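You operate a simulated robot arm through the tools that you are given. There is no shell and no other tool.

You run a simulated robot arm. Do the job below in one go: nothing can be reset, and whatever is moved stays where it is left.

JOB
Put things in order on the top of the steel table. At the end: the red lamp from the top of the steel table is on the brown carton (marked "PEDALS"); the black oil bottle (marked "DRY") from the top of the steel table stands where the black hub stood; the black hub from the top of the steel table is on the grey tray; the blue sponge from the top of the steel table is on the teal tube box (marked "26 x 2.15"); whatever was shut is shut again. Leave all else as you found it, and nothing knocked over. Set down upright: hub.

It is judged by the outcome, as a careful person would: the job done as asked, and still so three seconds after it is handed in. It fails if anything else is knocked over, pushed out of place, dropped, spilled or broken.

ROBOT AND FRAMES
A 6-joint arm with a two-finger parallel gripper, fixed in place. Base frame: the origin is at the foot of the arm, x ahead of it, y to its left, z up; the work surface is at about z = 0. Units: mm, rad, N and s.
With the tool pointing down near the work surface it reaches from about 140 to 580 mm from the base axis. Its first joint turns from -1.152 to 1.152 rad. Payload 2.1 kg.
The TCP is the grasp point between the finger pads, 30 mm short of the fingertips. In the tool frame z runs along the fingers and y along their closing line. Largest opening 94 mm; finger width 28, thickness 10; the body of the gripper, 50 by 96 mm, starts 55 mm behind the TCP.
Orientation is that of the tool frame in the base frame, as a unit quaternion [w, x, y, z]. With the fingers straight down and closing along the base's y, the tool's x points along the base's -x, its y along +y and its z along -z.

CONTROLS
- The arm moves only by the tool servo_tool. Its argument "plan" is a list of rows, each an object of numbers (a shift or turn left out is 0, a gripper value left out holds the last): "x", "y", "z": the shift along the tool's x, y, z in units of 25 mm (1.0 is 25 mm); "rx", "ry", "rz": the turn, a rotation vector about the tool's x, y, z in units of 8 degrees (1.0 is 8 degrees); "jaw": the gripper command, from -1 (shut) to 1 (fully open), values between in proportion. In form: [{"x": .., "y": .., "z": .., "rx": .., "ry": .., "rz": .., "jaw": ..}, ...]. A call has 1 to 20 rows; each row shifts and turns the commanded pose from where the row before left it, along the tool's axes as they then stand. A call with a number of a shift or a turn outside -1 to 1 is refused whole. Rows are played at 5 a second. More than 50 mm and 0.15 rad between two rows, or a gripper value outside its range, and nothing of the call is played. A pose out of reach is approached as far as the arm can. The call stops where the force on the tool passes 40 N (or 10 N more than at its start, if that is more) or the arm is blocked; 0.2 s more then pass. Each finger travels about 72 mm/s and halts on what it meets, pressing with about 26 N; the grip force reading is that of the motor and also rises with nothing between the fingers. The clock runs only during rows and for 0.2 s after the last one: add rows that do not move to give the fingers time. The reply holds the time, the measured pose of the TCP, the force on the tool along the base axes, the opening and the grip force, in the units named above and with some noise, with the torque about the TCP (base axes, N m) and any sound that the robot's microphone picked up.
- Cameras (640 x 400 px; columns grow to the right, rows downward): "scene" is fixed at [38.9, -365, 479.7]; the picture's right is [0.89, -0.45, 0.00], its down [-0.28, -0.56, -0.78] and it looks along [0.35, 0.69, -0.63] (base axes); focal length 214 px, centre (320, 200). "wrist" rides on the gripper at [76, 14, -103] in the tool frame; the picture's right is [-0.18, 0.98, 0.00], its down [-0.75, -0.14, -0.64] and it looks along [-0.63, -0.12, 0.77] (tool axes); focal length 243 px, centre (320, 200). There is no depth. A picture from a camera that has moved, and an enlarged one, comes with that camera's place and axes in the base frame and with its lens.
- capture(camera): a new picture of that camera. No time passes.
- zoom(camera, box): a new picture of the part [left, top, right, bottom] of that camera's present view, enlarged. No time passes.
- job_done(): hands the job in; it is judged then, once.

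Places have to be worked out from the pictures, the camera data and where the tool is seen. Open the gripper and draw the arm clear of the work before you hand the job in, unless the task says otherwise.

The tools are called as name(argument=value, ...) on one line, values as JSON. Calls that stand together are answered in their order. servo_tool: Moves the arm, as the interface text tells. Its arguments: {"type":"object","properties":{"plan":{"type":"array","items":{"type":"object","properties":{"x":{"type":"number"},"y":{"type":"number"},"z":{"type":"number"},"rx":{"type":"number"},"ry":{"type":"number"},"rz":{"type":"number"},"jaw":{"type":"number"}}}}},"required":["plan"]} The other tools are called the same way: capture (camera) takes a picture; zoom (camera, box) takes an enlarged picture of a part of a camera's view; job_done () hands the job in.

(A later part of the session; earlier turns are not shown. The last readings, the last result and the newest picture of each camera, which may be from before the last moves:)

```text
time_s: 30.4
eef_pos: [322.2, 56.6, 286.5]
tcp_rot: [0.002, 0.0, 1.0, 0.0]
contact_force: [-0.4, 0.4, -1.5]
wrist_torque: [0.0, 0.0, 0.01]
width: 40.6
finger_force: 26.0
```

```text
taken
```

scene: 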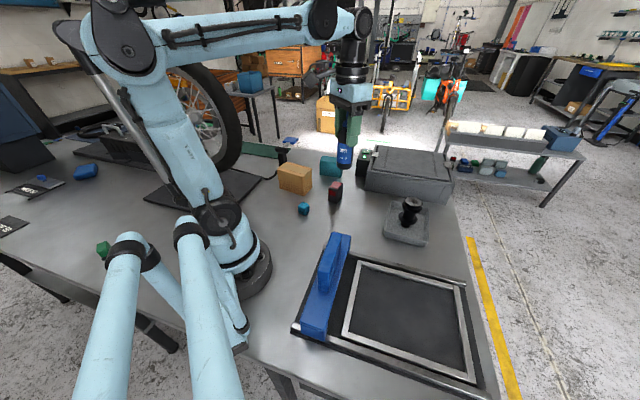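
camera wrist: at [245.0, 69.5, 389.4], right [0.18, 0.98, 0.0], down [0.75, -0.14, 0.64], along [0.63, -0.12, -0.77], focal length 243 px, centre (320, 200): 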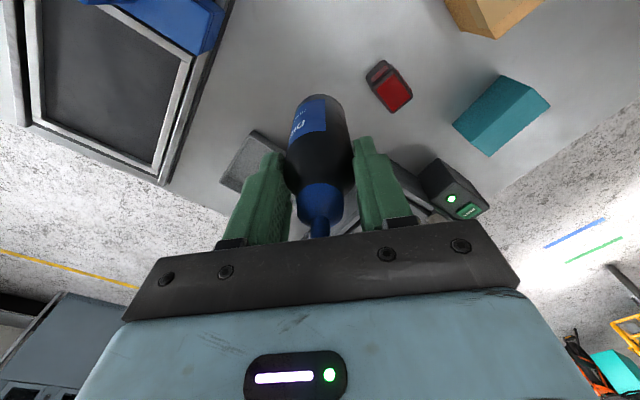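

Bottle is secure. Continuing across to above the hub's former spot (286,-266) at the same height.

servo_tool(plan=[{"y": -0.9}, {"y": -0.95}, {"y": -0.95}, {"y": -0.95}, {"y": -0.95}, {"y": -0.95}, {"y": -0.95}, {"x": 0.2, "y": -0.95}, {"x": 0.2, "y": -0.95}, {"x": 0.2, "y": -0.95}, {"x": 0.2, "y": -0.95}, {"x": 0.2, "y": -0.95}, {"x": 0.2, "y": -0.95}, {"x": 0.25, "y": -0.6}, {}, {}])

capture(camera="wrist")

capture(camera="scene")

```text
time_s: 33.8
eef_pos: [286.0, -267.7, 289.4]
tcp_rot: [-0.001, -0.001, 1.0, 0.0]
contact_force: [0.4, 1.9, -0.9]
wrist_torque: [-0.01, 0.01, 0.03]
width: 40.8
finger_force: 26.0
```

```text
taken
camera wrist: at [207.6, -253.6, 391.2], right [0.18, 0.98, 0.0], down [0.75, -0.14, 0.64], along [0.63, -0.12, -0.77], focal length 243 px, centre (320, 200)
```

wrist: 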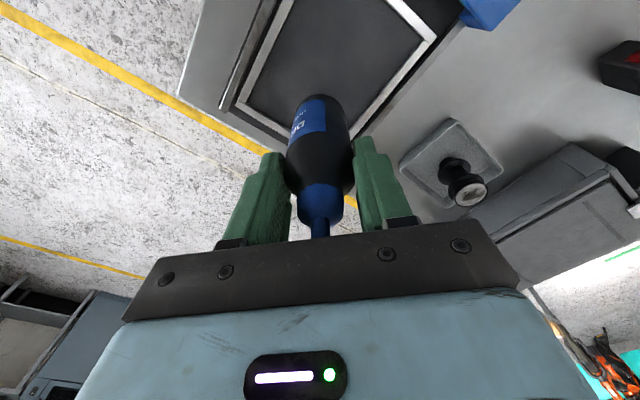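

```text
taken
```

scene: 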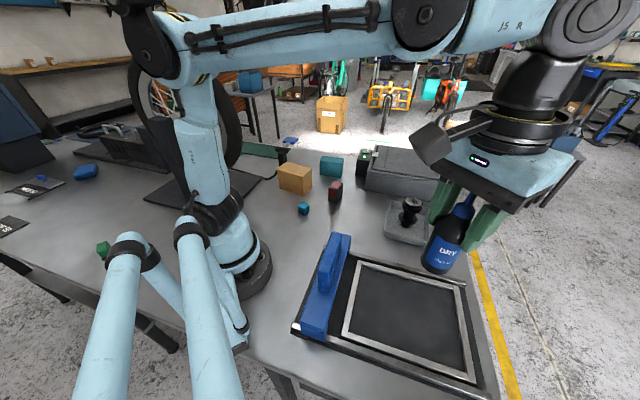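

Camera pose matches the one at hub pick-up, so I'm over the spot. I descend to TCP z≈115 (bottle bottom ~19 mm up).

servo_tool(plan=[{"y": 0.05, "z": 0.7}, {"z": 0.9}, {"z": 0.9}, {"z": 0.9}, {"z": 0.9}, {"z": 0.9}, {"z": 0.9}, {"z": 0.6}, {"z": 0.25}, {}, {}])

zoom(camera="scene", box=[340, 220, 500, 340])

capture(camera="wrist")

```text
time_s: 36.2
eef_pos: [286.8, -266.0, 114.2]
tcp_rot: [0.001, 0.0, 1.0, -0.001]
contact_force: [-0.8, -0.8, -1.3]
wrist_torque: [-0.01, -0.02, -0.01]
width: 40.7
finger_force: 26.4
```

```text
3.33 times, centred on (420, 280) of scene
camera zoom: at [38.9, -365.0, 479.7], right [0.89, -0.45, 0.0], down [-0.28, -0.56, -0.78], along [0.35, 0.69, -0.63], focal length 715 px, centre (-13, -67)
```

zoom: 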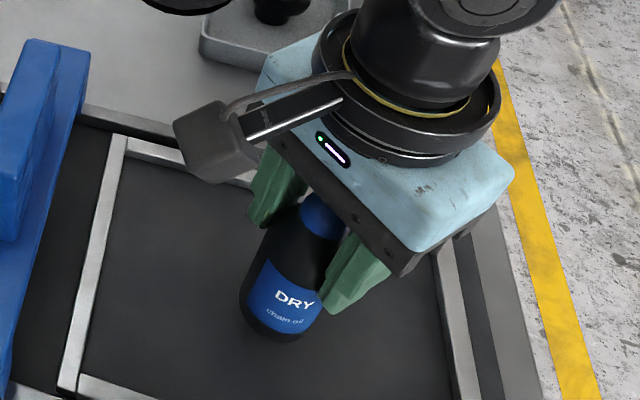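

```text
taken
camera wrist: at [208.8, -251.8, 217.2], right [0.18, 0.98, 0.0], down [0.75, -0.14, 0.64], along [0.63, -0.12, -0.77], focal length 243 px, centre (320, 200)
```

wrist: 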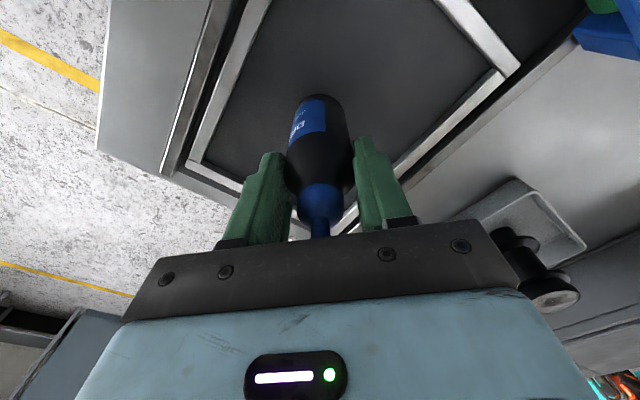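

Bottle is over the panel. I lower to about 104, then in small steps until contact.

servo_tool(plan=[{"z": 0.2}, {"z": 0.2}, {}])

servo_tool(plan=[{"z": 0.06}, {}])

```text
time_s: 37.0
eef_pos: [287.5, -265.2, 104.1]
tcp_rot: [0.0, -0.001, 1.0, 0.0]
contact_force: [-0.2, 1.2, -1.2]
wrist_torque: [0.02, 0.03, 0.0]
width: 40.6
finger_force: 26.0
```

```text
time_s: 37.6
eef_pos: [286.7, -265.3, 102.1]
tcp_rot: [0.001, 0.0, 1.0, 0.001]
contact_force: [0.4, -0.4, -1.2]
wrist_torque: [0.01, -0.01, -0.03]
width: 40.9
finger_force: 25.8
```

No contact yet at 102; continuing with 1.5 mm steps.

servo_tool(plan=[{"z": 0.05}, {}])

```text
time_s: 38.2
eef_pos: [286.7, -265.7, 100.4]
tcp_rot: [0.001, -0.001, 1.0, 0.0]
contact_force: [0.2, -0.1, -1.5]
wrist_torque: [-0.03, 0.01, -0.03]
width: 41.0
finger_force: 25.7
```

servo_tool(plan=[{"z": 0.04}, {}])

```text
time_s: 38.8
eef_pos: [285.0, -264.9, 101.2]
tcp_rot: [0.001, -0.001, 1.0, 0.0]
contact_force: [0.7, 0.5, 23.1]
wrist_torque: [0.06, -0.1, -0.07]
width: 41.0
finger_force: 26.2
```

Contact (23 N). I relieve 1 mm so the bottle just rests.

servo_tool(plan=[{"z": -0.035}, {}])

```text
time_s: 39.4
eef_pos: [286.7, -264.8, 100.9]
tcp_rot: [-0.001, 0.0, 1.0, 0.0]
contact_force: [1.0, 0.2, -1.8]
wrist_torque: [0.01, -0.01, 0.0]
width: 41.0
finger_force: 25.7
```

Just barely off; I nudge down 0.4 mm and check.

servo_tool(plan=[{"z": 0.018}, {}])

```text
time_s: 40.0
eef_pos: [285.5, -267.2, 100.5]
tcp_rot: [0.0, -0.001, 1.0, 0.0]
contact_force: [-1.5, 0.4, 2.1]
wrist_torque: [0.06, 0.02, -0.03]
width: 40.7
finger_force: 26.0
```

The bottle now rests lightly on the panel. I open the fingers gradually.

servo_tool(plan=[{"jaw": 0.1}, {"jaw": 0.5}, {"jaw": 0.8}, {"jaw": 0.8}])

capture(camera="wrist")

zoom(camera="scene", box=[340, 220, 500, 340])

```text
time_s: 41.0
eef_pos: [286.6, -265.4, 100.9]
tcp_rot: [0.001, -0.001, 1.0, 0.0]
contact_force: [-0.4, 0.4, 0.3]
wrist_torque: [0.01, -0.03, 0.02]
width: 84.6
finger_force: 0.0
```

```text
taken
camera wrist: at [209.0, -251.4, 203.7], right [0.18, 0.98, 0.0], down [0.75, -0.14, 0.64], along [0.63, -0.12, -0.77], focal length 243 px, centre (320, 200)
```

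wrist: 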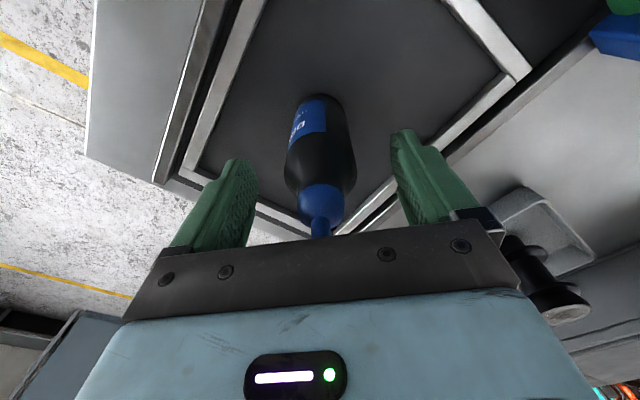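

```text
3.33 times, centred on (420, 280) of scene
camera zoom: at [38.9, -365.0, 479.7], right [0.89, -0.45, 0.0], down [-0.28, -0.56, -0.78], along [0.35, 0.69, -0.63], focal length 715 px, centre (-13, -67)
```

zoom: 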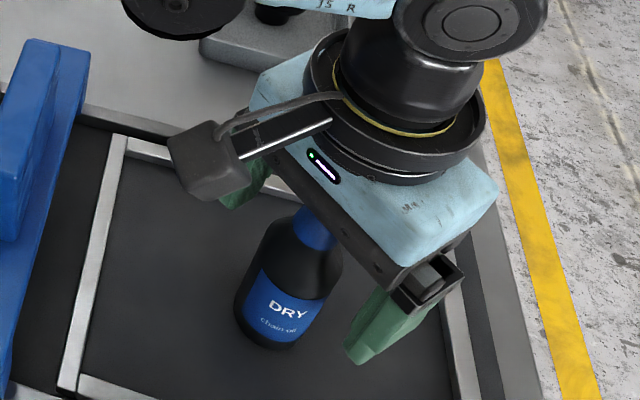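

The bottle stands free. I raise vertically to z≈250 clear of it.

servo_tool(plan=[{"z": -0.4}, {"z": -0.7}, {"z": -0.9}, {"z": -0.9}, {"z": -0.9}, {"z": -0.9}, {"z": -0.9, "jaw": 1}, {"z": -0.4}, {}])

zoom(camera="scene", box=[280, 170, 500, 390])

capture(camera="wrist")

```text
time_s: 43.0
eef_pos: [285.7, -265.6, 251.7]
tcp_rot: [0.001, -0.002, 1.0, 0.0]
contact_force: [-0.3, -0.8, -0.1]
wrist_torque: [0.0, 0.05, 0.01]
width: 94.1
finger_force: 0.1
```

```text
1.82 times, centred on (390, 280) of scene
camera zoom: at [38.9, -365.0, 479.7], right [0.89, -0.45, 0.0], down [-0.28, -0.56, -0.78], along [0.35, 0.69, -0.63], focal length 390 px, centre (193, 54)
```

zoom: 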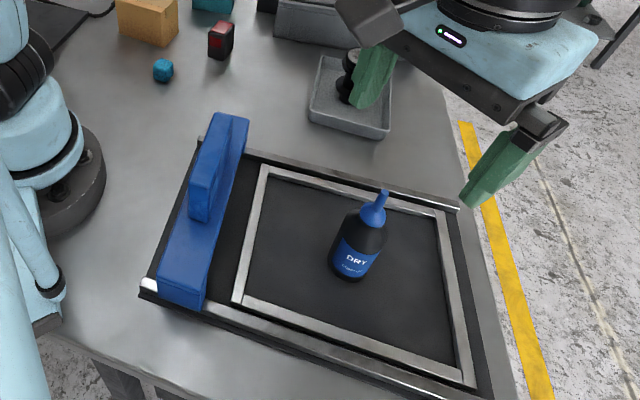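

```text
taken
camera wrist: at [209.0, -251.1, 354.4], right [0.18, 0.98, 0.0], down [0.75, -0.14, 0.64], along [0.63, -0.12, -0.77], focal length 243 px, centre (320, 200)
```

wrist: 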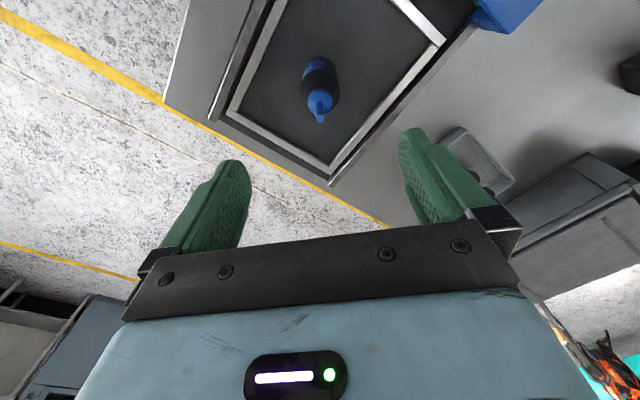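

The bottle stands upright where the hub was. Next the lamp: I move to above it at about (346,135) for a closer look.

servo_tool(plan=[{"x": -0.15, "y": 0.9}, {"x": -0.15, "y": 1}, {"x": -0.15, "y": 1}, {"x": -0.15, "y": 1}, {"x": -0.15, "y": 1}, {"x": -0.15, "y": 1}, {"x": -0.15, "y": 1}, {"x": -0.15, "y": 1}, {"x": -0.15, "y": 1}, {"x": -0.15, "y": 1, "z": 0.2}, {"x": -0.15, "y": 1, "z": 0.2}, {"x": -0.15, "y": 1, "z": 0.2}, {"x": -0.15, "y": 1, "z": 0.2}, {"x": -0.15, "y": 1, "z": 0.2}, {"x": -0.15, "y": 1, "z": 0.2}, {"x": -0.15, "y": 1, "z": 0.2}, {}, {}])

capture(camera="wrist")

capture(camera="scene")

```text
time_s: 46.8
eef_pos: [346.7, 132.6, 215.7]
tcp_rot: [0.001, 0.0, 1.0, -0.001]
contact_force: [0.1, -0.2, 0.4]
wrist_torque: [0.0, -0.02, 0.0]
width: 93.6
finger_force: 0.1
```

```text
taken
camera wrist: at [269.7, 146.9, 319.2], right [0.18, 0.98, 0.0], down [0.75, -0.14, 0.64], along [0.63, -0.12, -0.77], focal length 243 px, centre (320, 200)
```

wrist: 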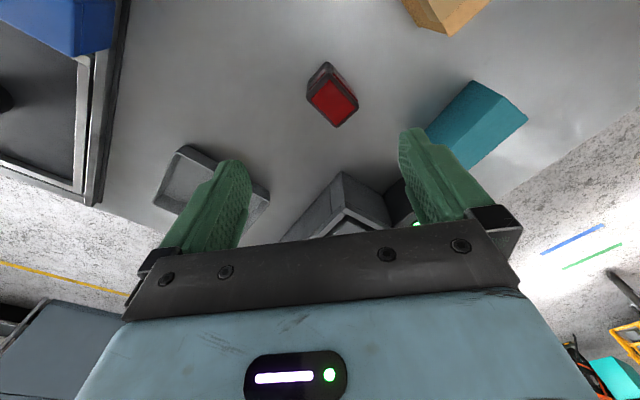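

```text
taken
```

scene: 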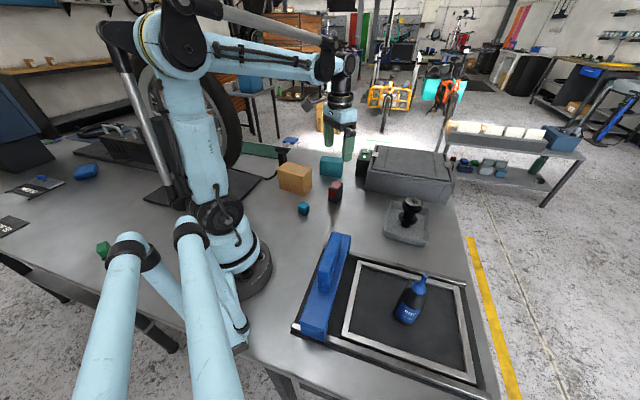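

zoom(camera="wrist", box=[270, 40, 400, 140])

zoom(camera="scene", box=[310, 165, 370, 215])

zoom(camera="scene", box=[265, 140, 375, 220])

```text
4.00 times, centred on (335, 90) of wrist
camera zoom: at [269.7, 146.9, 319.2], right [0.18, 0.98, 0.0], down [0.75, -0.14, 0.64], along [0.63, -0.12, -0.77], focal length 970 px, centre (260, 640)
```

zoom: 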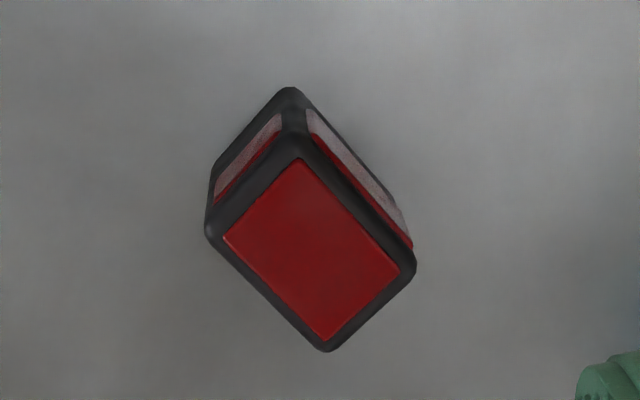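

```text
8.00 times, centred on (340, 190) of scene
camera zoom: at [38.9, -365.0, 479.7], right [0.89, -0.45, 0.0], down [-0.28, -0.56, -0.78], along [0.35, 0.69, -0.63], focal length 1716 px, centre (160, 280)
```

zoom: 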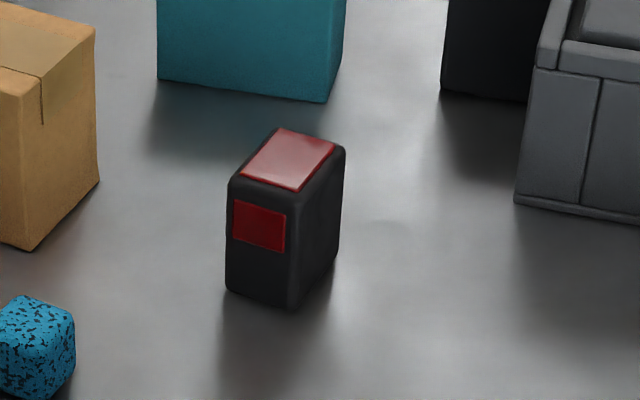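

```text
5.00 times, centred on (320, 180) of scene
camera zoom: at [38.9, -365.0, 479.7], right [0.89, -0.45, 0.0], down [-0.28, -0.56, -0.78], along [0.35, 0.69, -0.63], focal length 1072 px, centre (320, 300)
```

zoom: 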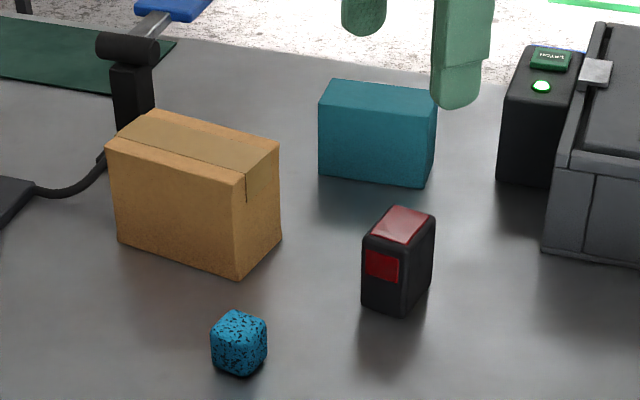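

The lamp is a box ~45×32×60 mm centred at (354,144), its short side along azimuth ~124°. I shift above it and yaw the tool by about 34° to close across the short side.

servo_tool(plan=[{"x": -0.3, "y": 0.47, "z": 0.5}, {"rz": -0.85, "z": 0.6}, {"rz": -0.85, "z": 0.6}, {"rz": -0.85, "z": 0.6}, {"rz": -0.85, "z": 0.6}, {"rz": -0.85, "z": 0.3}, {}, {}])

capture(camera="wrist")

zoom(camera="scene", box=[290, 120, 390, 220])

```text
time_s: 48.6
eef_pos: [353.7, 142.9, 135.8]
tcp_rot: [0.001, -0.293, 0.956, 0.0]
contact_force: [-0.3, -1.2, 0.1]
wrist_torque: [0.01, -0.02, -0.02]
width: 94.1
finger_force: 0.1
```

```text
taken
camera wrist: at [282.0, 112.4, 239.0], right [-0.4, 0.92, 0.0], down [0.7, 0.31, 0.64], along [0.59, 0.26, -0.77], focal length 243 px, centre (320, 200)
```

wrist: 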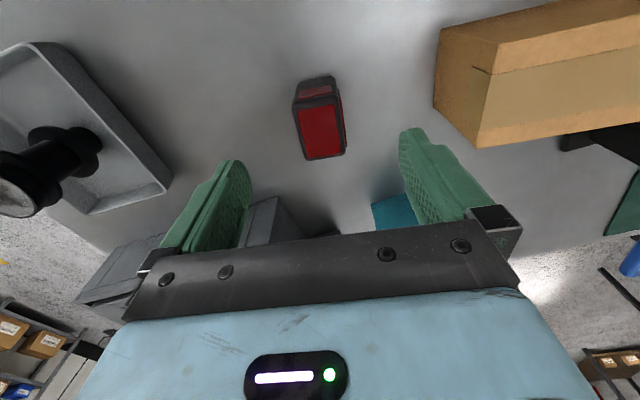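

```text
4.00 times, centred on (340, 170) of scene
camera zoom: at [38.9, -365.0, 479.7], right [0.89, -0.45, 0.0], down [-0.28, -0.56, -0.78], along [0.35, 0.69, -0.63], focal length 858 px, centre (240, 320)
```

zoom: 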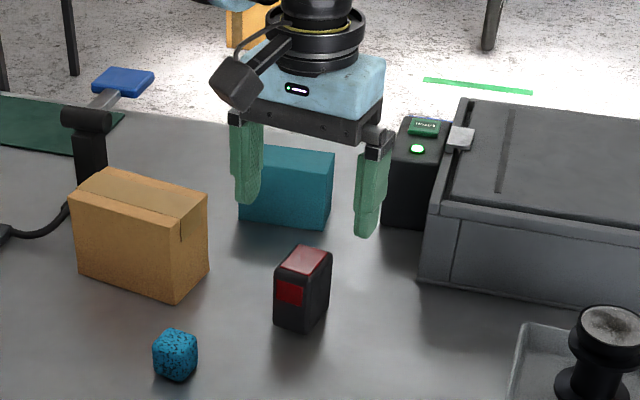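

The lamp lies centred and square between the fingers. I descend to TCP z≈38.

servo_tool(plan=[{"z": 0.8}, {"z": 0.8}, {"z": 0.8}, {"z": 0.8}, {"z": 0.5}, {"z": 0.2}, {}])

capture(camera="wrist")

zoom(camera="scene", box=[290, 130, 390, 230])

```text
time_s: 50.2
eef_pos: [355.5, 144.6, 37.1]
tcp_rot: [0.001, -0.292, 0.956, 0.001]
contact_force: [0.2, -0.6, 0.1]
wrist_torque: [0.0, -0.01, 0.03]
width: 93.9
finger_force: 0.0
```

```text
taken
camera wrist: at [282.9, 113.1, 140.7], right [-0.4, 0.92, 0.0], down [0.7, 0.3, 0.64], along [0.59, 0.26, -0.77], focal length 243 px, centre (320, 200)
```

wrist: 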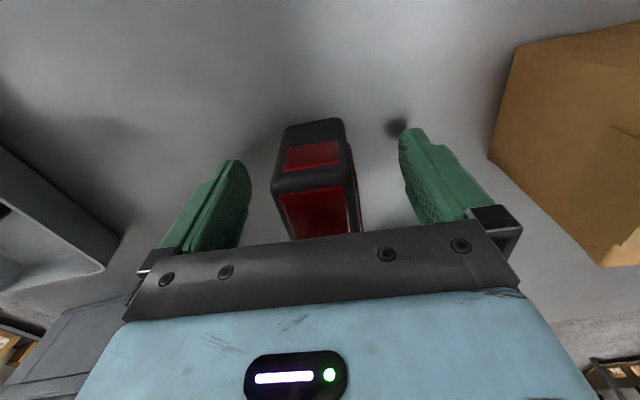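

```text
4.00 times, centred on (340, 180) of scene
camera zoom: at [38.9, -365.0, 479.7], right [0.89, -0.45, 0.0], down [-0.28, -0.56, -0.78], along [0.35, 0.69, -0.63], focal length 858 px, centre (240, 280)
```

zoom: 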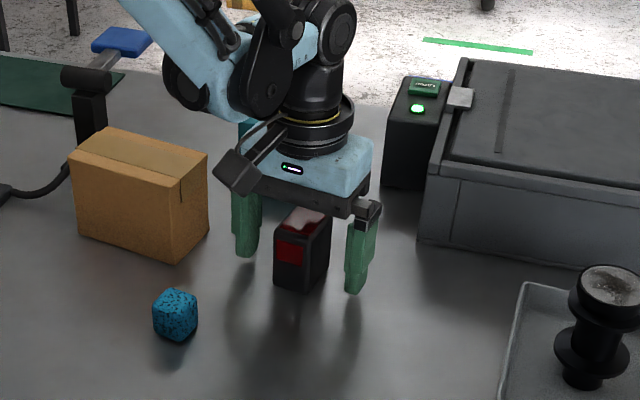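

The lamp sits between the fingers. I close the gripper and lift slightly.

servo_tool(plan=[{"jaw": 0.2}, {"jaw": -0.2}, {"jaw": -1}, {"jaw": -1}, {"jaw": -1}, {"jaw": -1}])

capture(camera="wrist")

```text
time_s: 51.6
eef_pos: [355.4, 143.7, 38.2]
tcp_rot: [0.001, -0.293, 0.956, 0.0]
contact_force: [-0.8, 0.4, -0.3]
wrist_torque: [0.04, 0.0, 0.0]
width: 39.9
finger_force: 26.0
```

```text
taken
camera wrist: at [282.8, 113.2, 140.9], right [-0.4, 0.92, 0.0], down [0.7, 0.3, 0.64], along [0.59, 0.26, -0.77], focal length 243 px, centre (320, 200)
```

wrist: 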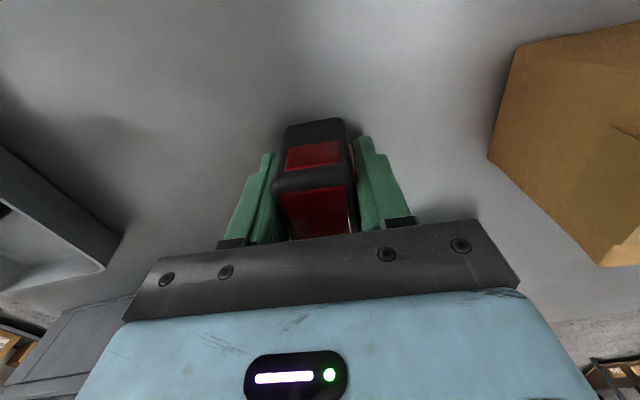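

Lamp is gripped at 40 mm. I lift it and carry it at z≈168 over to the carton (centre estimated (258,269), top ≈78).

servo_tool(plan=[{"z": -0.3}, {"z": -0.5}, {"z": -0.8}, {"z": -0.9}, {"z": -0.9}, {"z": -0.9}, {"z": -0.9}, {"x": 0.06, "y": 0.7}, {"x": 0.06, "y": 0.8}, {"x": 0.06, "y": 0.8}, {"x": 0.06, "y": 0.8}, {"x": 0.06, "y": 0.8}, {"x": 0.06, "y": 0.8}, {"x": 0.06, "y": 0.8}, {"y": 0.8}, {}, {}])

capture(camera="wrist")

capture(camera="scene")

```text
time_s: 55.2
eef_pos: [258.1, 268.9, 169.0]
tcp_rot: [0.001, -0.294, 0.956, 0.0]
contact_force: [-0.6, -0.1, -0.4]
wrist_torque: [-0.01, 0.02, -0.05]
width: 39.8
finger_force: 26.4
```

```text
taken
camera wrist: at [185.7, 238.1, 271.8], right [-0.4, 0.92, 0.0], down [0.7, 0.3, 0.64], along [0.59, 0.26, -0.77], focal length 243 px, centre (320, 200)
```

wrist: 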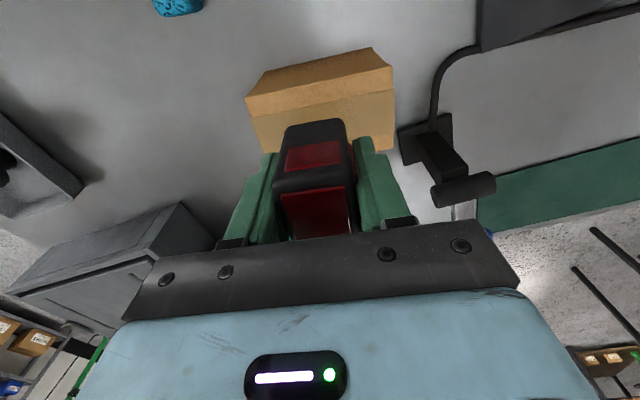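

```text
taken
```

scene: 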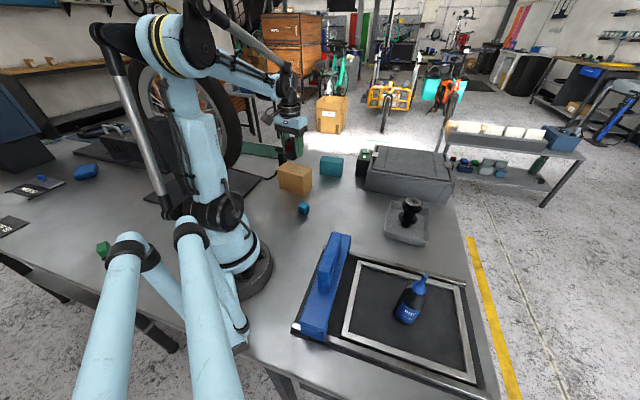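

zoom(camera="wrist", box=[220, 30, 440, 170])

zoom(camera="scene", box=[250, 100, 350, 210])

```text
2.86 times, centred on (330, 100) of wrist
camera zoom: at [185.7, 238.1, 271.8], right [-0.4, 0.92, 0.0], down [0.7, 0.3, 0.64], along [0.59, 0.26, -0.77], focal length 693 px, centre (291, 486)
```

zoom: 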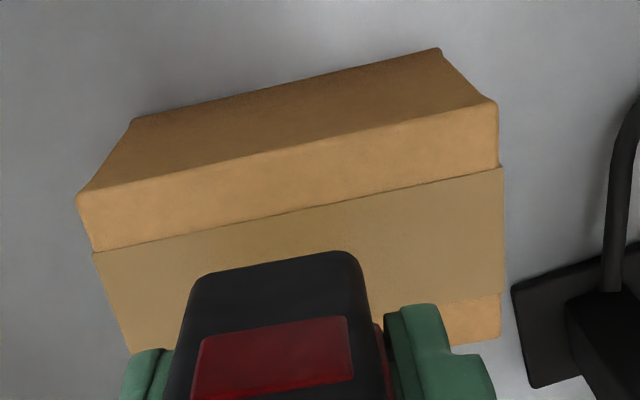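

```text
3.64 times, centred on (300, 155) of scene
camera zoom: at [38.9, -365.0, 479.7], right [0.89, -0.45, 0.0], down [-0.28, -0.56, -0.78], along [0.35, 0.69, -0.63], focal length 780 px, centre (393, 364)
```

zoom: 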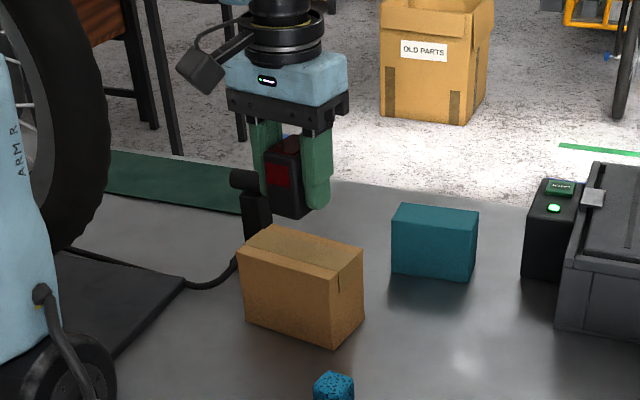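

Carton top centre refines to (258,272) with top z≈81. I adjust by 3 mm and lower to TCP z≈126 (lamp bottom ≈7 mm above).

servo_tool(plan=[{"x": -0.06, "y": 0.1, "z": 0.5}, {"z": 0.6}, {"z": 0.4}, {"z": 0.2}, {}, {}])

capture(camera="wrist")

zoom(camera="scene", box=[255, 120, 335, 210])

```text
time_s: 56.6
eef_pos: [257.4, 271.5, 123.8]
tcp_rot: [0.001, -0.293, 0.956, 0.0]
contact_force: [0.6, 0.4, -0.4]
wrist_torque: [-0.03, 0.01, 0.0]
width: 39.8
finger_force: 25.7
```

```text
taken
camera wrist: at [185.0, 241.0, 229.1], right [-0.4, 0.92, 0.0], down [0.7, 0.3, 0.64], along [0.59, 0.26, -0.77], focal length 243 px, centre (320, 200)
```

wrist: 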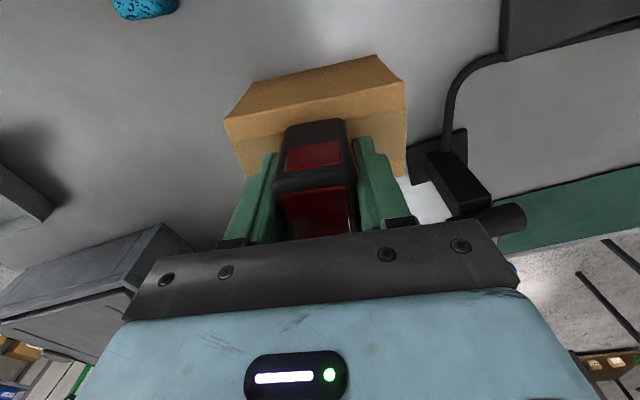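

```text
4.44 times, centred on (295, 165) of scene
camera zoom: at [38.9, -365.0, 479.7], right [0.89, -0.45, 0.0], down [-0.28, -0.56, -0.78], along [0.35, 0.69, -0.63], focal length 953 px, centre (431, 356)
```

zoom: 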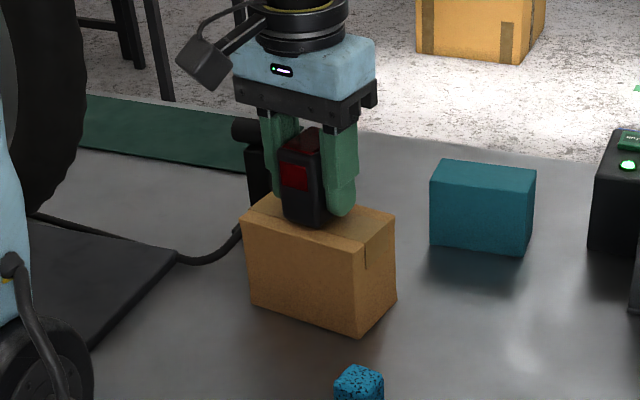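

Lamp is over the carton middle, a few mm above it. Lowering in 1.5–2 mm steps.

servo_tool(plan=[{"z": 0.08}, {}])

servo_tool(plan=[{"z": 0.05}, {}])

```text
time_s: 57.2
eef_pos: [256.2, 272.7, 123.2]
tcp_rot: [0.001, -0.293, 0.956, 0.001]
contact_force: [-0.2, 0.3, -0.4]
wrist_torque: [0.02, 0.01, 0.01]
width: 39.5
finger_force: 26.1
```

```text
time_s: 57.8
eef_pos: [258.4, 272.4, 122.2]
tcp_rot: [0.001, -0.292, 0.956, 0.0]
contact_force: [0.3, -1.4, 6.4]
wrist_torque: [0.09, -0.07, 0.03]
width: 39.8
finger_force: 25.9
```

Light contact (6 N). I ease up a hair and open the fingers.

servo_tool(plan=[{"z": -0.01}, {"jaw": 0.0}, {"jaw": 0.4}, {"jaw": 0.7}, {"jaw": 0.7}])

capture(camera="wrist")

zoom(camera="scene", box=[255, 120, 335, 210])

```text
time_s: 59.0
eef_pos: [257.6, 271.8, 123.1]
tcp_rot: [0.001, -0.293, 0.956, 0.001]
contact_force: [-0.6, 0.7, 0.0]
wrist_torque: [-0.02, 0.0, -0.03]
width: 79.9
finger_force: 0.1
```

```text
taken
camera wrist: at [185.5, 241.0, 225.8], right [-0.4, 0.92, 0.0], down [0.7, 0.3, 0.64], along [0.59, 0.26, -0.77], focal length 243 px, centre (320, 200)
```

wrist: 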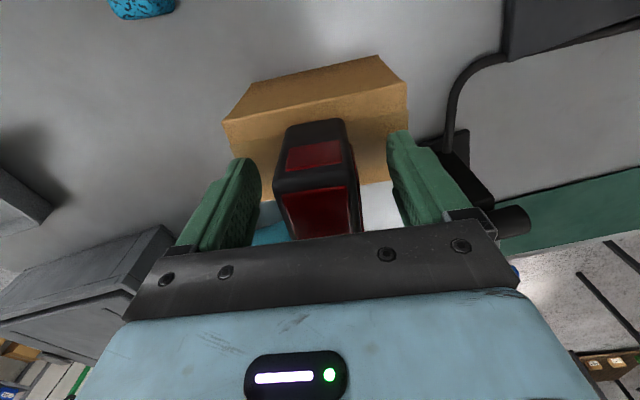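

```text
4.44 times, centred on (295, 165) of scene
camera zoom: at [38.9, -365.0, 479.7], right [0.89, -0.45, 0.0], down [-0.28, -0.56, -0.78], along [0.35, 0.69, -0.63], focal length 953 px, centre (431, 356)
```

zoom: 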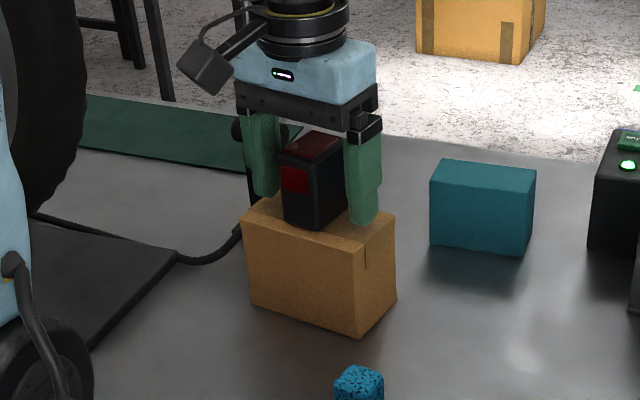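

The lamp stands on the carton, centred. I raise clear to z≈220 and then look for the sponge.

servo_tool(plan=[{"z": -0.4}, {"z": -0.7}, {"z": -0.9}, {"z": -0.9}, {"z": -0.9, "jaw": 1}, {"z": -0.4}, {}])

capture(camera="scene")

capture(camera="wrist")

```text
time_s: 60.6
eef_pos: [257.5, 271.1, 226.2]
tcp_rot: [0.001, -0.293, 0.956, 0.0]
contact_force: [-1.2, 0.3, 0.3]
wrist_torque: [0.0, -0.01, -0.01]
width: 94.0
finger_force: 0.1
```

```text
taken
```

scene: 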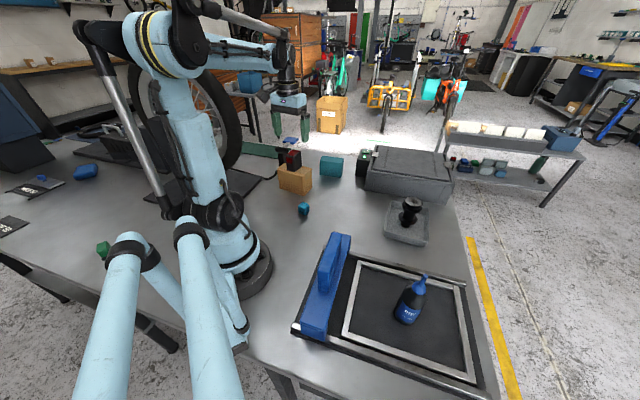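

```text
taken
camera wrist: at [184.8, 239.1, 330.6], right [-0.4, 0.92, 0.0], down [0.7, 0.3, 0.64], along [0.59, 0.26, -0.77], focal length 243 px, centre (320, 200)
```

wrist: 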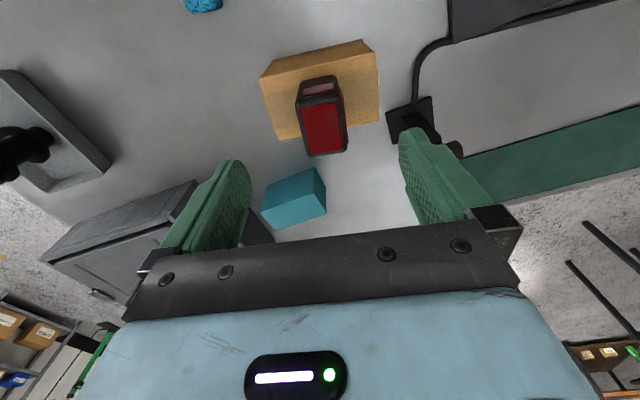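

Lamp is standing on the carton. I move over to the sponge around (229,129) and look from lower height.

servo_tool(plan=[{"x": 0.7, "y": -0.6}, {"x": 0.8, "y": -0.65}, {"x": 0.8, "y": -0.65}, {"x": 0.8, "y": -0.65}, {"x": 0.8, "y": -0.65}, {"x": 0.5, "y": -0.6, "z": 0.6}, {"z": 0.9}, {"z": 0.9}, {}, {}])

capture(camera="wrist")

zoom(camera="scene", box=[255, 120, 355, 220])

```text
time_s: 62.8
eef_pos: [219.4, 131.9, 165.6]
tcp_rot: [0.001, -0.294, 0.956, 0.001]
contact_force: [-0.7, -0.5, -0.4]
wrist_torque: [0.03, -0.03, -0.01]
width: 93.9
finger_force: 0.1
```

```text
taken
camera wrist: at [147.3, 99.9, 269.0], right [-0.4, 0.92, 0.0], down [0.7, 0.3, 0.64], along [0.59, 0.26, -0.77], focal length 243 px, centre (320, 200)
```

wrist: 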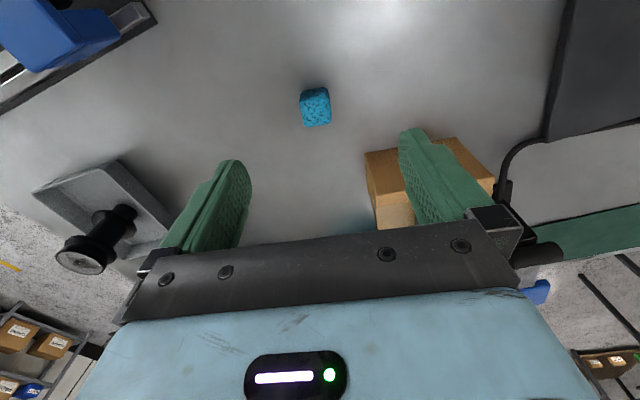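

```text
4.00 times, centred on (305, 170) of scene
camera zoom: at [38.9, -365.0, 479.7], right [0.89, -0.45, 0.0], down [-0.28, -0.56, -0.78], along [0.35, 0.69, -0.63], focal length 858 px, centre (380, 320)
```

zoom: 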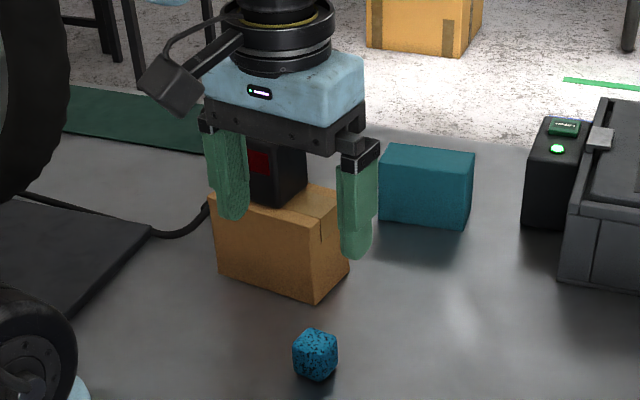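

zoom(camera="wrist", box=[280, 70, 360, 140])

zoom(camera="scene", box=[285, 190, 325, 220])

```text
5.71 times, centred on (320, 105) of wrist
camera zoom: at [147.3, 99.9, 269.0], right [-0.4, 0.92, 0.0], down [0.7, 0.3, 0.64], along [0.59, 0.26, -0.77], focal length 1386 px, centre (320, 743)
```

zoom: 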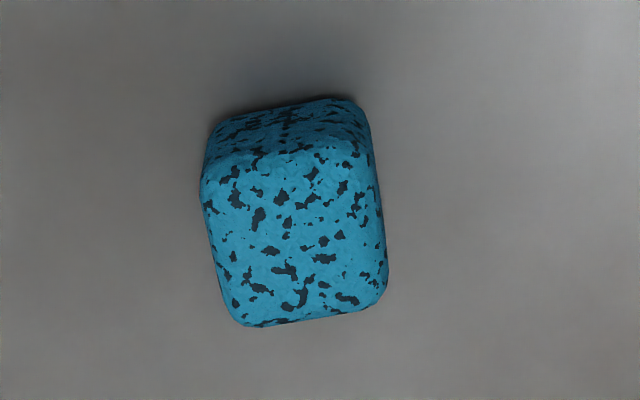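

```text
13.33 times, centred on (305, 205) of scene
camera zoom: at [38.9, -365.0, 479.7], right [0.89, -0.45, 0.0], down [-0.28, -0.56, -0.78], along [0.35, 0.69, -0.63], focal length 2860 px, centre (520, 133)
```

zoom: 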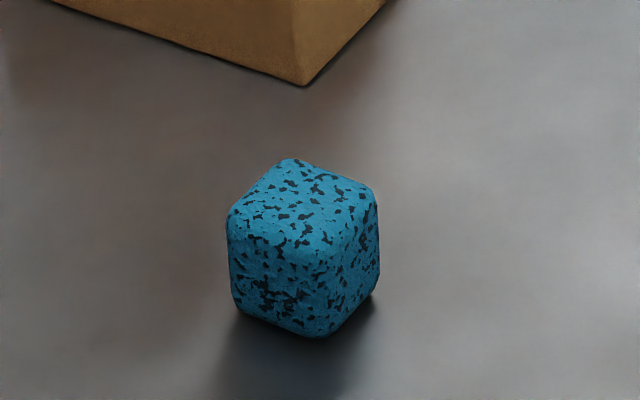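

The sponge is a ~30 mm cube at about (228.5,130.5) and already square to the tool. I correct by (−8,−5.5) mm in tool axes and descend to z≈36.

servo_tool(plan=[{"x": -0.33, "y": -0.22, "z": 0.6}, {"z": 0.9}, {"z": 0.9}, {"z": 0.9}, {"z": 0.9}, {"z": 0.6}, {"z": 0.3}, {}, {}])

capture(camera="wrist")

zoom(camera="scene", box=[265, 160, 345, 230])

```text
time_s: 64.8
eef_pos: [228.8, 131.1, 39.9]
tcp_rot: [0.001, -0.293, 0.956, 0.0]
contact_force: [-0.3, 0.4, 0.3]
wrist_torque: [-0.02, 0.0, 0.04]
width: 93.9
finger_force: 0.1
```

```text
taken
camera wrist: at [157.2, 100.1, 142.4], right [-0.4, 0.92, 0.0], down [0.7, 0.3, 0.64], along [0.59, 0.26, -0.77], focal length 243 px, centre (320, 200)
```

wrist: 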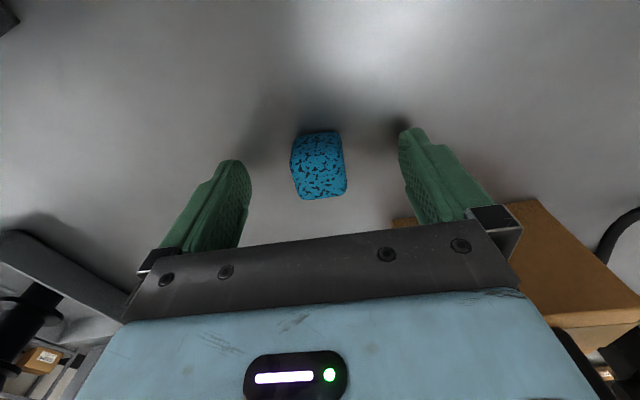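

```text
5.71 times, centred on (305, 195) of scene
camera zoom: at [38.9, -365.0, 479.7], right [0.89, -0.45, 0.0], down [-0.28, -0.56, -0.78], along [0.35, 0.69, -0.63], focal length 1226 px, centre (406, 229)
```

zoom: 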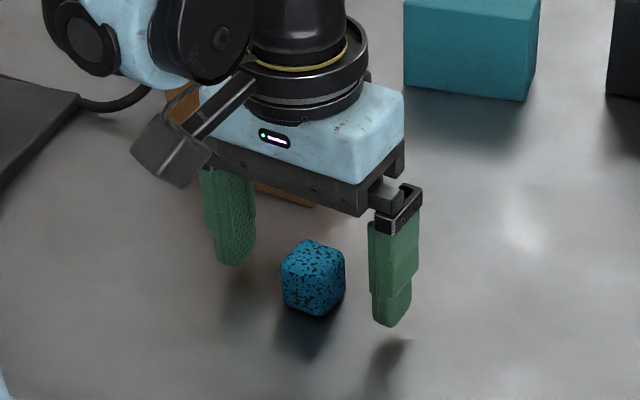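

Sponge is centred. I go 4.5 mm lower and close on it.

servo_tool(plan=[{"z": 0.18}, {}, {"jaw": 0.2}, {"jaw": -0.3}, {"jaw": -1}, {"jaw": -1}, {"jaw": -1}, {"jaw": -1}])

capture(camera="wrist")

```text
time_s: 66.6
eef_pos: [229.9, 131.2, 35.2]
tcp_rot: [0.001, -0.293, 0.956, 0.0]
contact_force: [0.4, -0.4, 2.0]
wrist_torque: [0.01, -0.03, -0.03]
width: 33.4
finger_force: 26.3
```

```text
taken
camera wrist: at [157.0, 99.9, 138.4], right [-0.4, 0.92, 0.0], down [0.7, 0.3, 0.64], along [0.59, 0.26, -0.77], focal length 243 px, centre (320, 200)
```

wrist: 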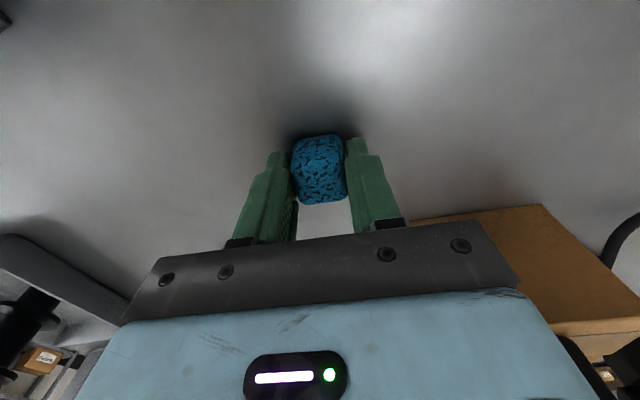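

Sponge gripped at 33 mm. I lift to z≈200 and carry it toward the teal box at about (431,301).

servo_tool(plan=[{"z": -0.3}, {"z": -0.6}, {"z": -0.9}, {"z": -0.9}, {"z": -0.9}, {"z": -0.9}, {"z": -0.9}, {"z": -0.9}, {"z": -0.3}, {"x": -0.7, "y": 0.1}, {"x": -0.9, "y": 0.1}, {"x": -0.9, "y": 0.1}, {"x": -0.9, "y": 0.1}, {"x": -0.9, "y": 0.1}, {"x": -0.9, "y": 0.1}, {"x": -0.9, "y": 0.1}, {"x": -0.9, "y": 0.1}, {"x": -0.9, "y": 0.1}, {"x": -0.9, "y": 0.1}, {}])

capture(camera="wrist")

capture(camera="scene")

```text
time_s: 70.8
eef_pos: [396.5, 273.7, 199.2]
tcp_rot: [0.001, -0.293, 0.956, 0.0]
contact_force: [-0.2, 0.2, -0.1]
wrist_torque: [0.01, -0.04, -0.01]
width: 32.9
finger_force: 25.8
```

```text
taken
camera wrist: at [325.2, 242.9, 303.0], right [-0.4, 0.92, 0.0], down [0.7, 0.3, 0.64], along [0.59, 0.26, -0.77], focal length 243 px, centre (320, 200)
```

wrist: 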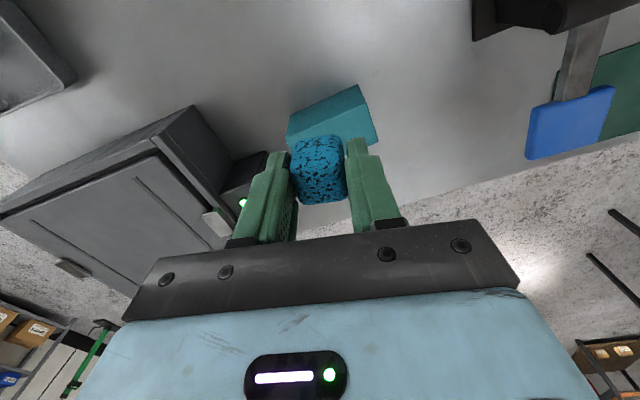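

```text
taken
```

scene: 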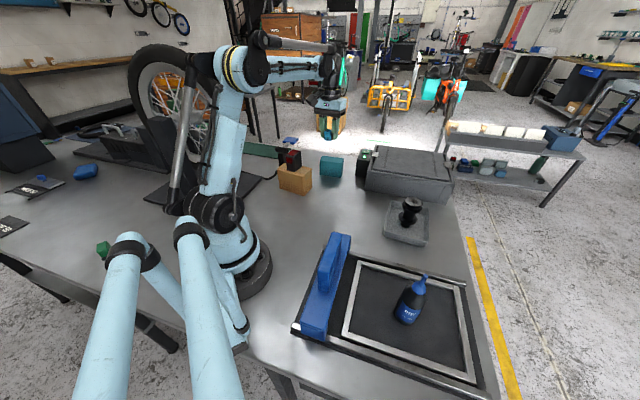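

zoom(camera="wrist", box=[260, 70, 400, 160])

zoom(camera="scene", box=[290, 130, 390, 200])

```text
4.44 times, centred on (330, 115) of wrist
camera zoom: at [325.2, 242.9, 303.0], right [-0.4, 0.92, 0.0], down [0.7, 0.3, 0.64], along [0.59, 0.26, -0.77], focal length 1078 px, centre (276, 578)
```

zoom: 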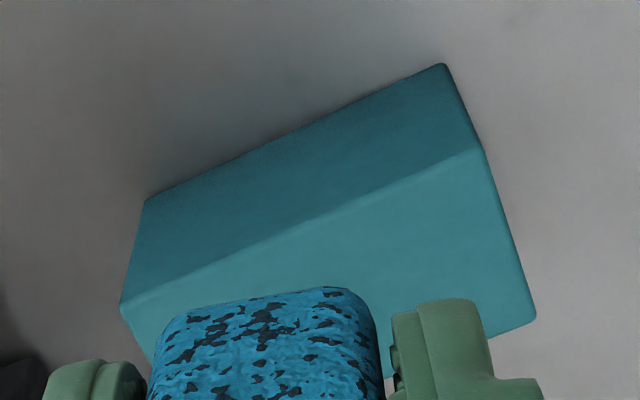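

```text
5.71 times, centred on (340, 165) of scene
camera zoom: at [38.9, -365.0, 479.7], right [0.89, -0.45, 0.0], down [-0.28, -0.56, -0.78], along [0.35, 0.69, -0.63], focal length 1226 px, centre (206, 400)
```

zoom: 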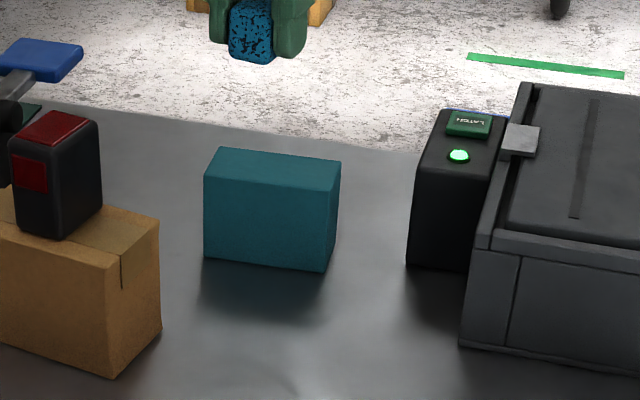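

Teal box top centre works out to (428,301), top z≈60, about 90×44 mm. I move over it, yaw 12° to align, and lower to TCP z≈115.

servo_tool(plan=[{"x": -0.6, "y": 0.07}, {"x": -0.6, "y": 0.07}, {"x": -0.59, "y": 0.06}, {"rz": -0.75}, {"rz": -0.75}, {"z": 0.8}, {"z": 0.9}, {"z": 0.9}, {"z": 0.7}, {}, {}])

capture(camera="wrist")

zoom(camera="scene", box=[290, 110, 390, 200])

```text
time_s: 73.2
eef_pos: [433.2, 304.4, 117.7]
tcp_rot: [0.001, -0.392, 0.92, 0.001]
contact_force: [-0.4, 1.4, 1.0]
wrist_torque: [-0.01, -0.01, -0.01]
width: 33.3
finger_force: 26.2
```

```text
taken
camera wrist: at [367.7, 260.1, 221.7], right [-0.58, 0.81, 0.0], down [0.62, 0.44, 0.64], along [0.52, 0.37, -0.77], focal length 243 px, centre (320, 200)
```

wrist: 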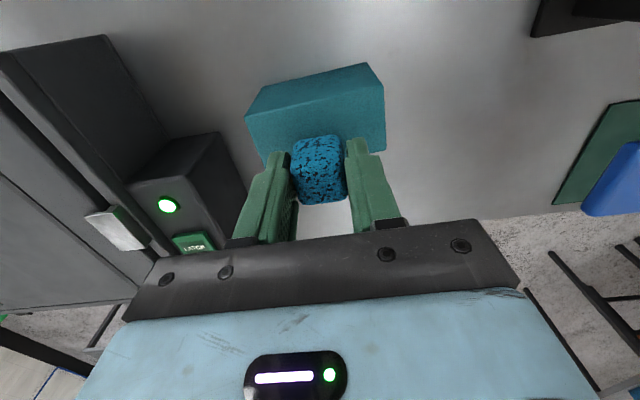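

```text
4.44 times, centred on (340, 155) of scene
camera zoom: at [38.9, -365.0, 479.7], right [0.89, -0.45, 0.0], down [-0.28, -0.56, -0.78], along [0.35, 0.69, -0.63], focal length 953 px, centre (231, 400)
```

zoom: 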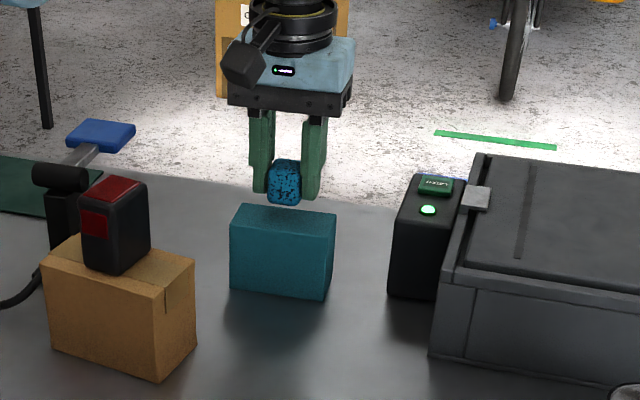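

zoom(camera="wrist", box=[230, 50, 410, 210])

zoom(camera="scene", box=[315, 130, 365, 185])

```text
2.50 times, centred on (320, 130) of wrist
camera zoom: at [367.7, 260.1, 221.7], right [-0.58, 0.81, 0.0], down [0.62, 0.44, 0.64], along [0.52, 0.37, -0.77], focal length 606 px, centre (320, 375)
```

zoom: 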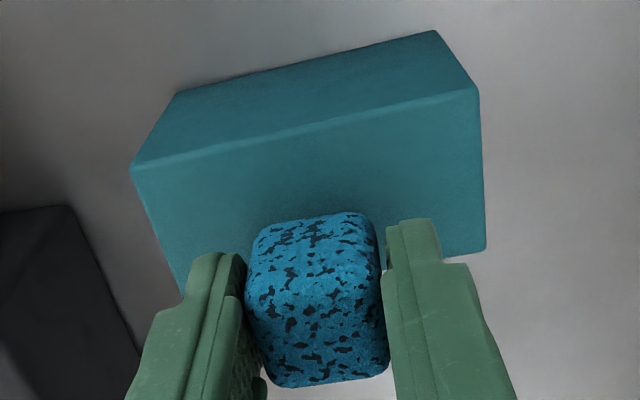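

```text
7.27 times, centred on (340, 158) of scene
camera zoom: at [38.9, -365.0, 479.7], right [0.89, -0.45, 0.0], down [-0.28, -0.56, -0.78], along [0.35, 0.69, -0.63], focal length 1560 px, centre (174, 509)
```

zoom: 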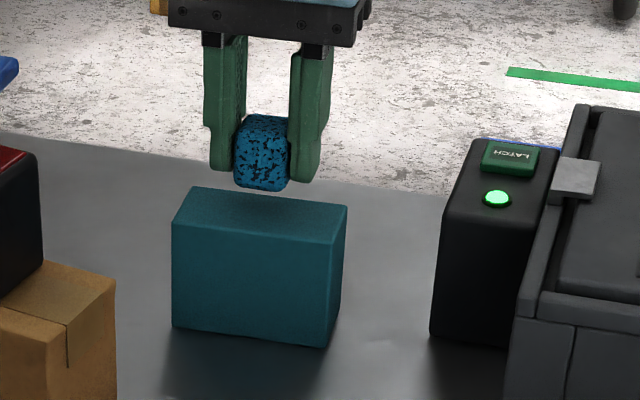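

The sponge is right over the box top's centre. I lower to TCP z≈99, then feel for contact.

servo_tool(plan=[{"z": 0.4}, {"z": 0.34}, {}])

servo_tool(plan=[{"z": 0.08}, {}])

```text
time_s: 74.0
eef_pos: [431.2, 304.2, 101.8]
tcp_rot: [0.001, -0.392, 0.92, 0.001]
contact_force: [-1.5, 0.7, 22.0]
wrist_torque: [0.02, 0.03, 0.0]
width: 32.9
finger_force: 26.3
```

```text
time_s: 74.6
eef_pos: [432.3, 304.7, 98.4]
tcp_rot: [0.0, -0.392, 0.92, 0.0]
contact_force: [-1.3, 1.1, 20.9]
wrist_torque: [0.02, 0.04, 0.02]
width: 33.1
finger_force: 25.6
```

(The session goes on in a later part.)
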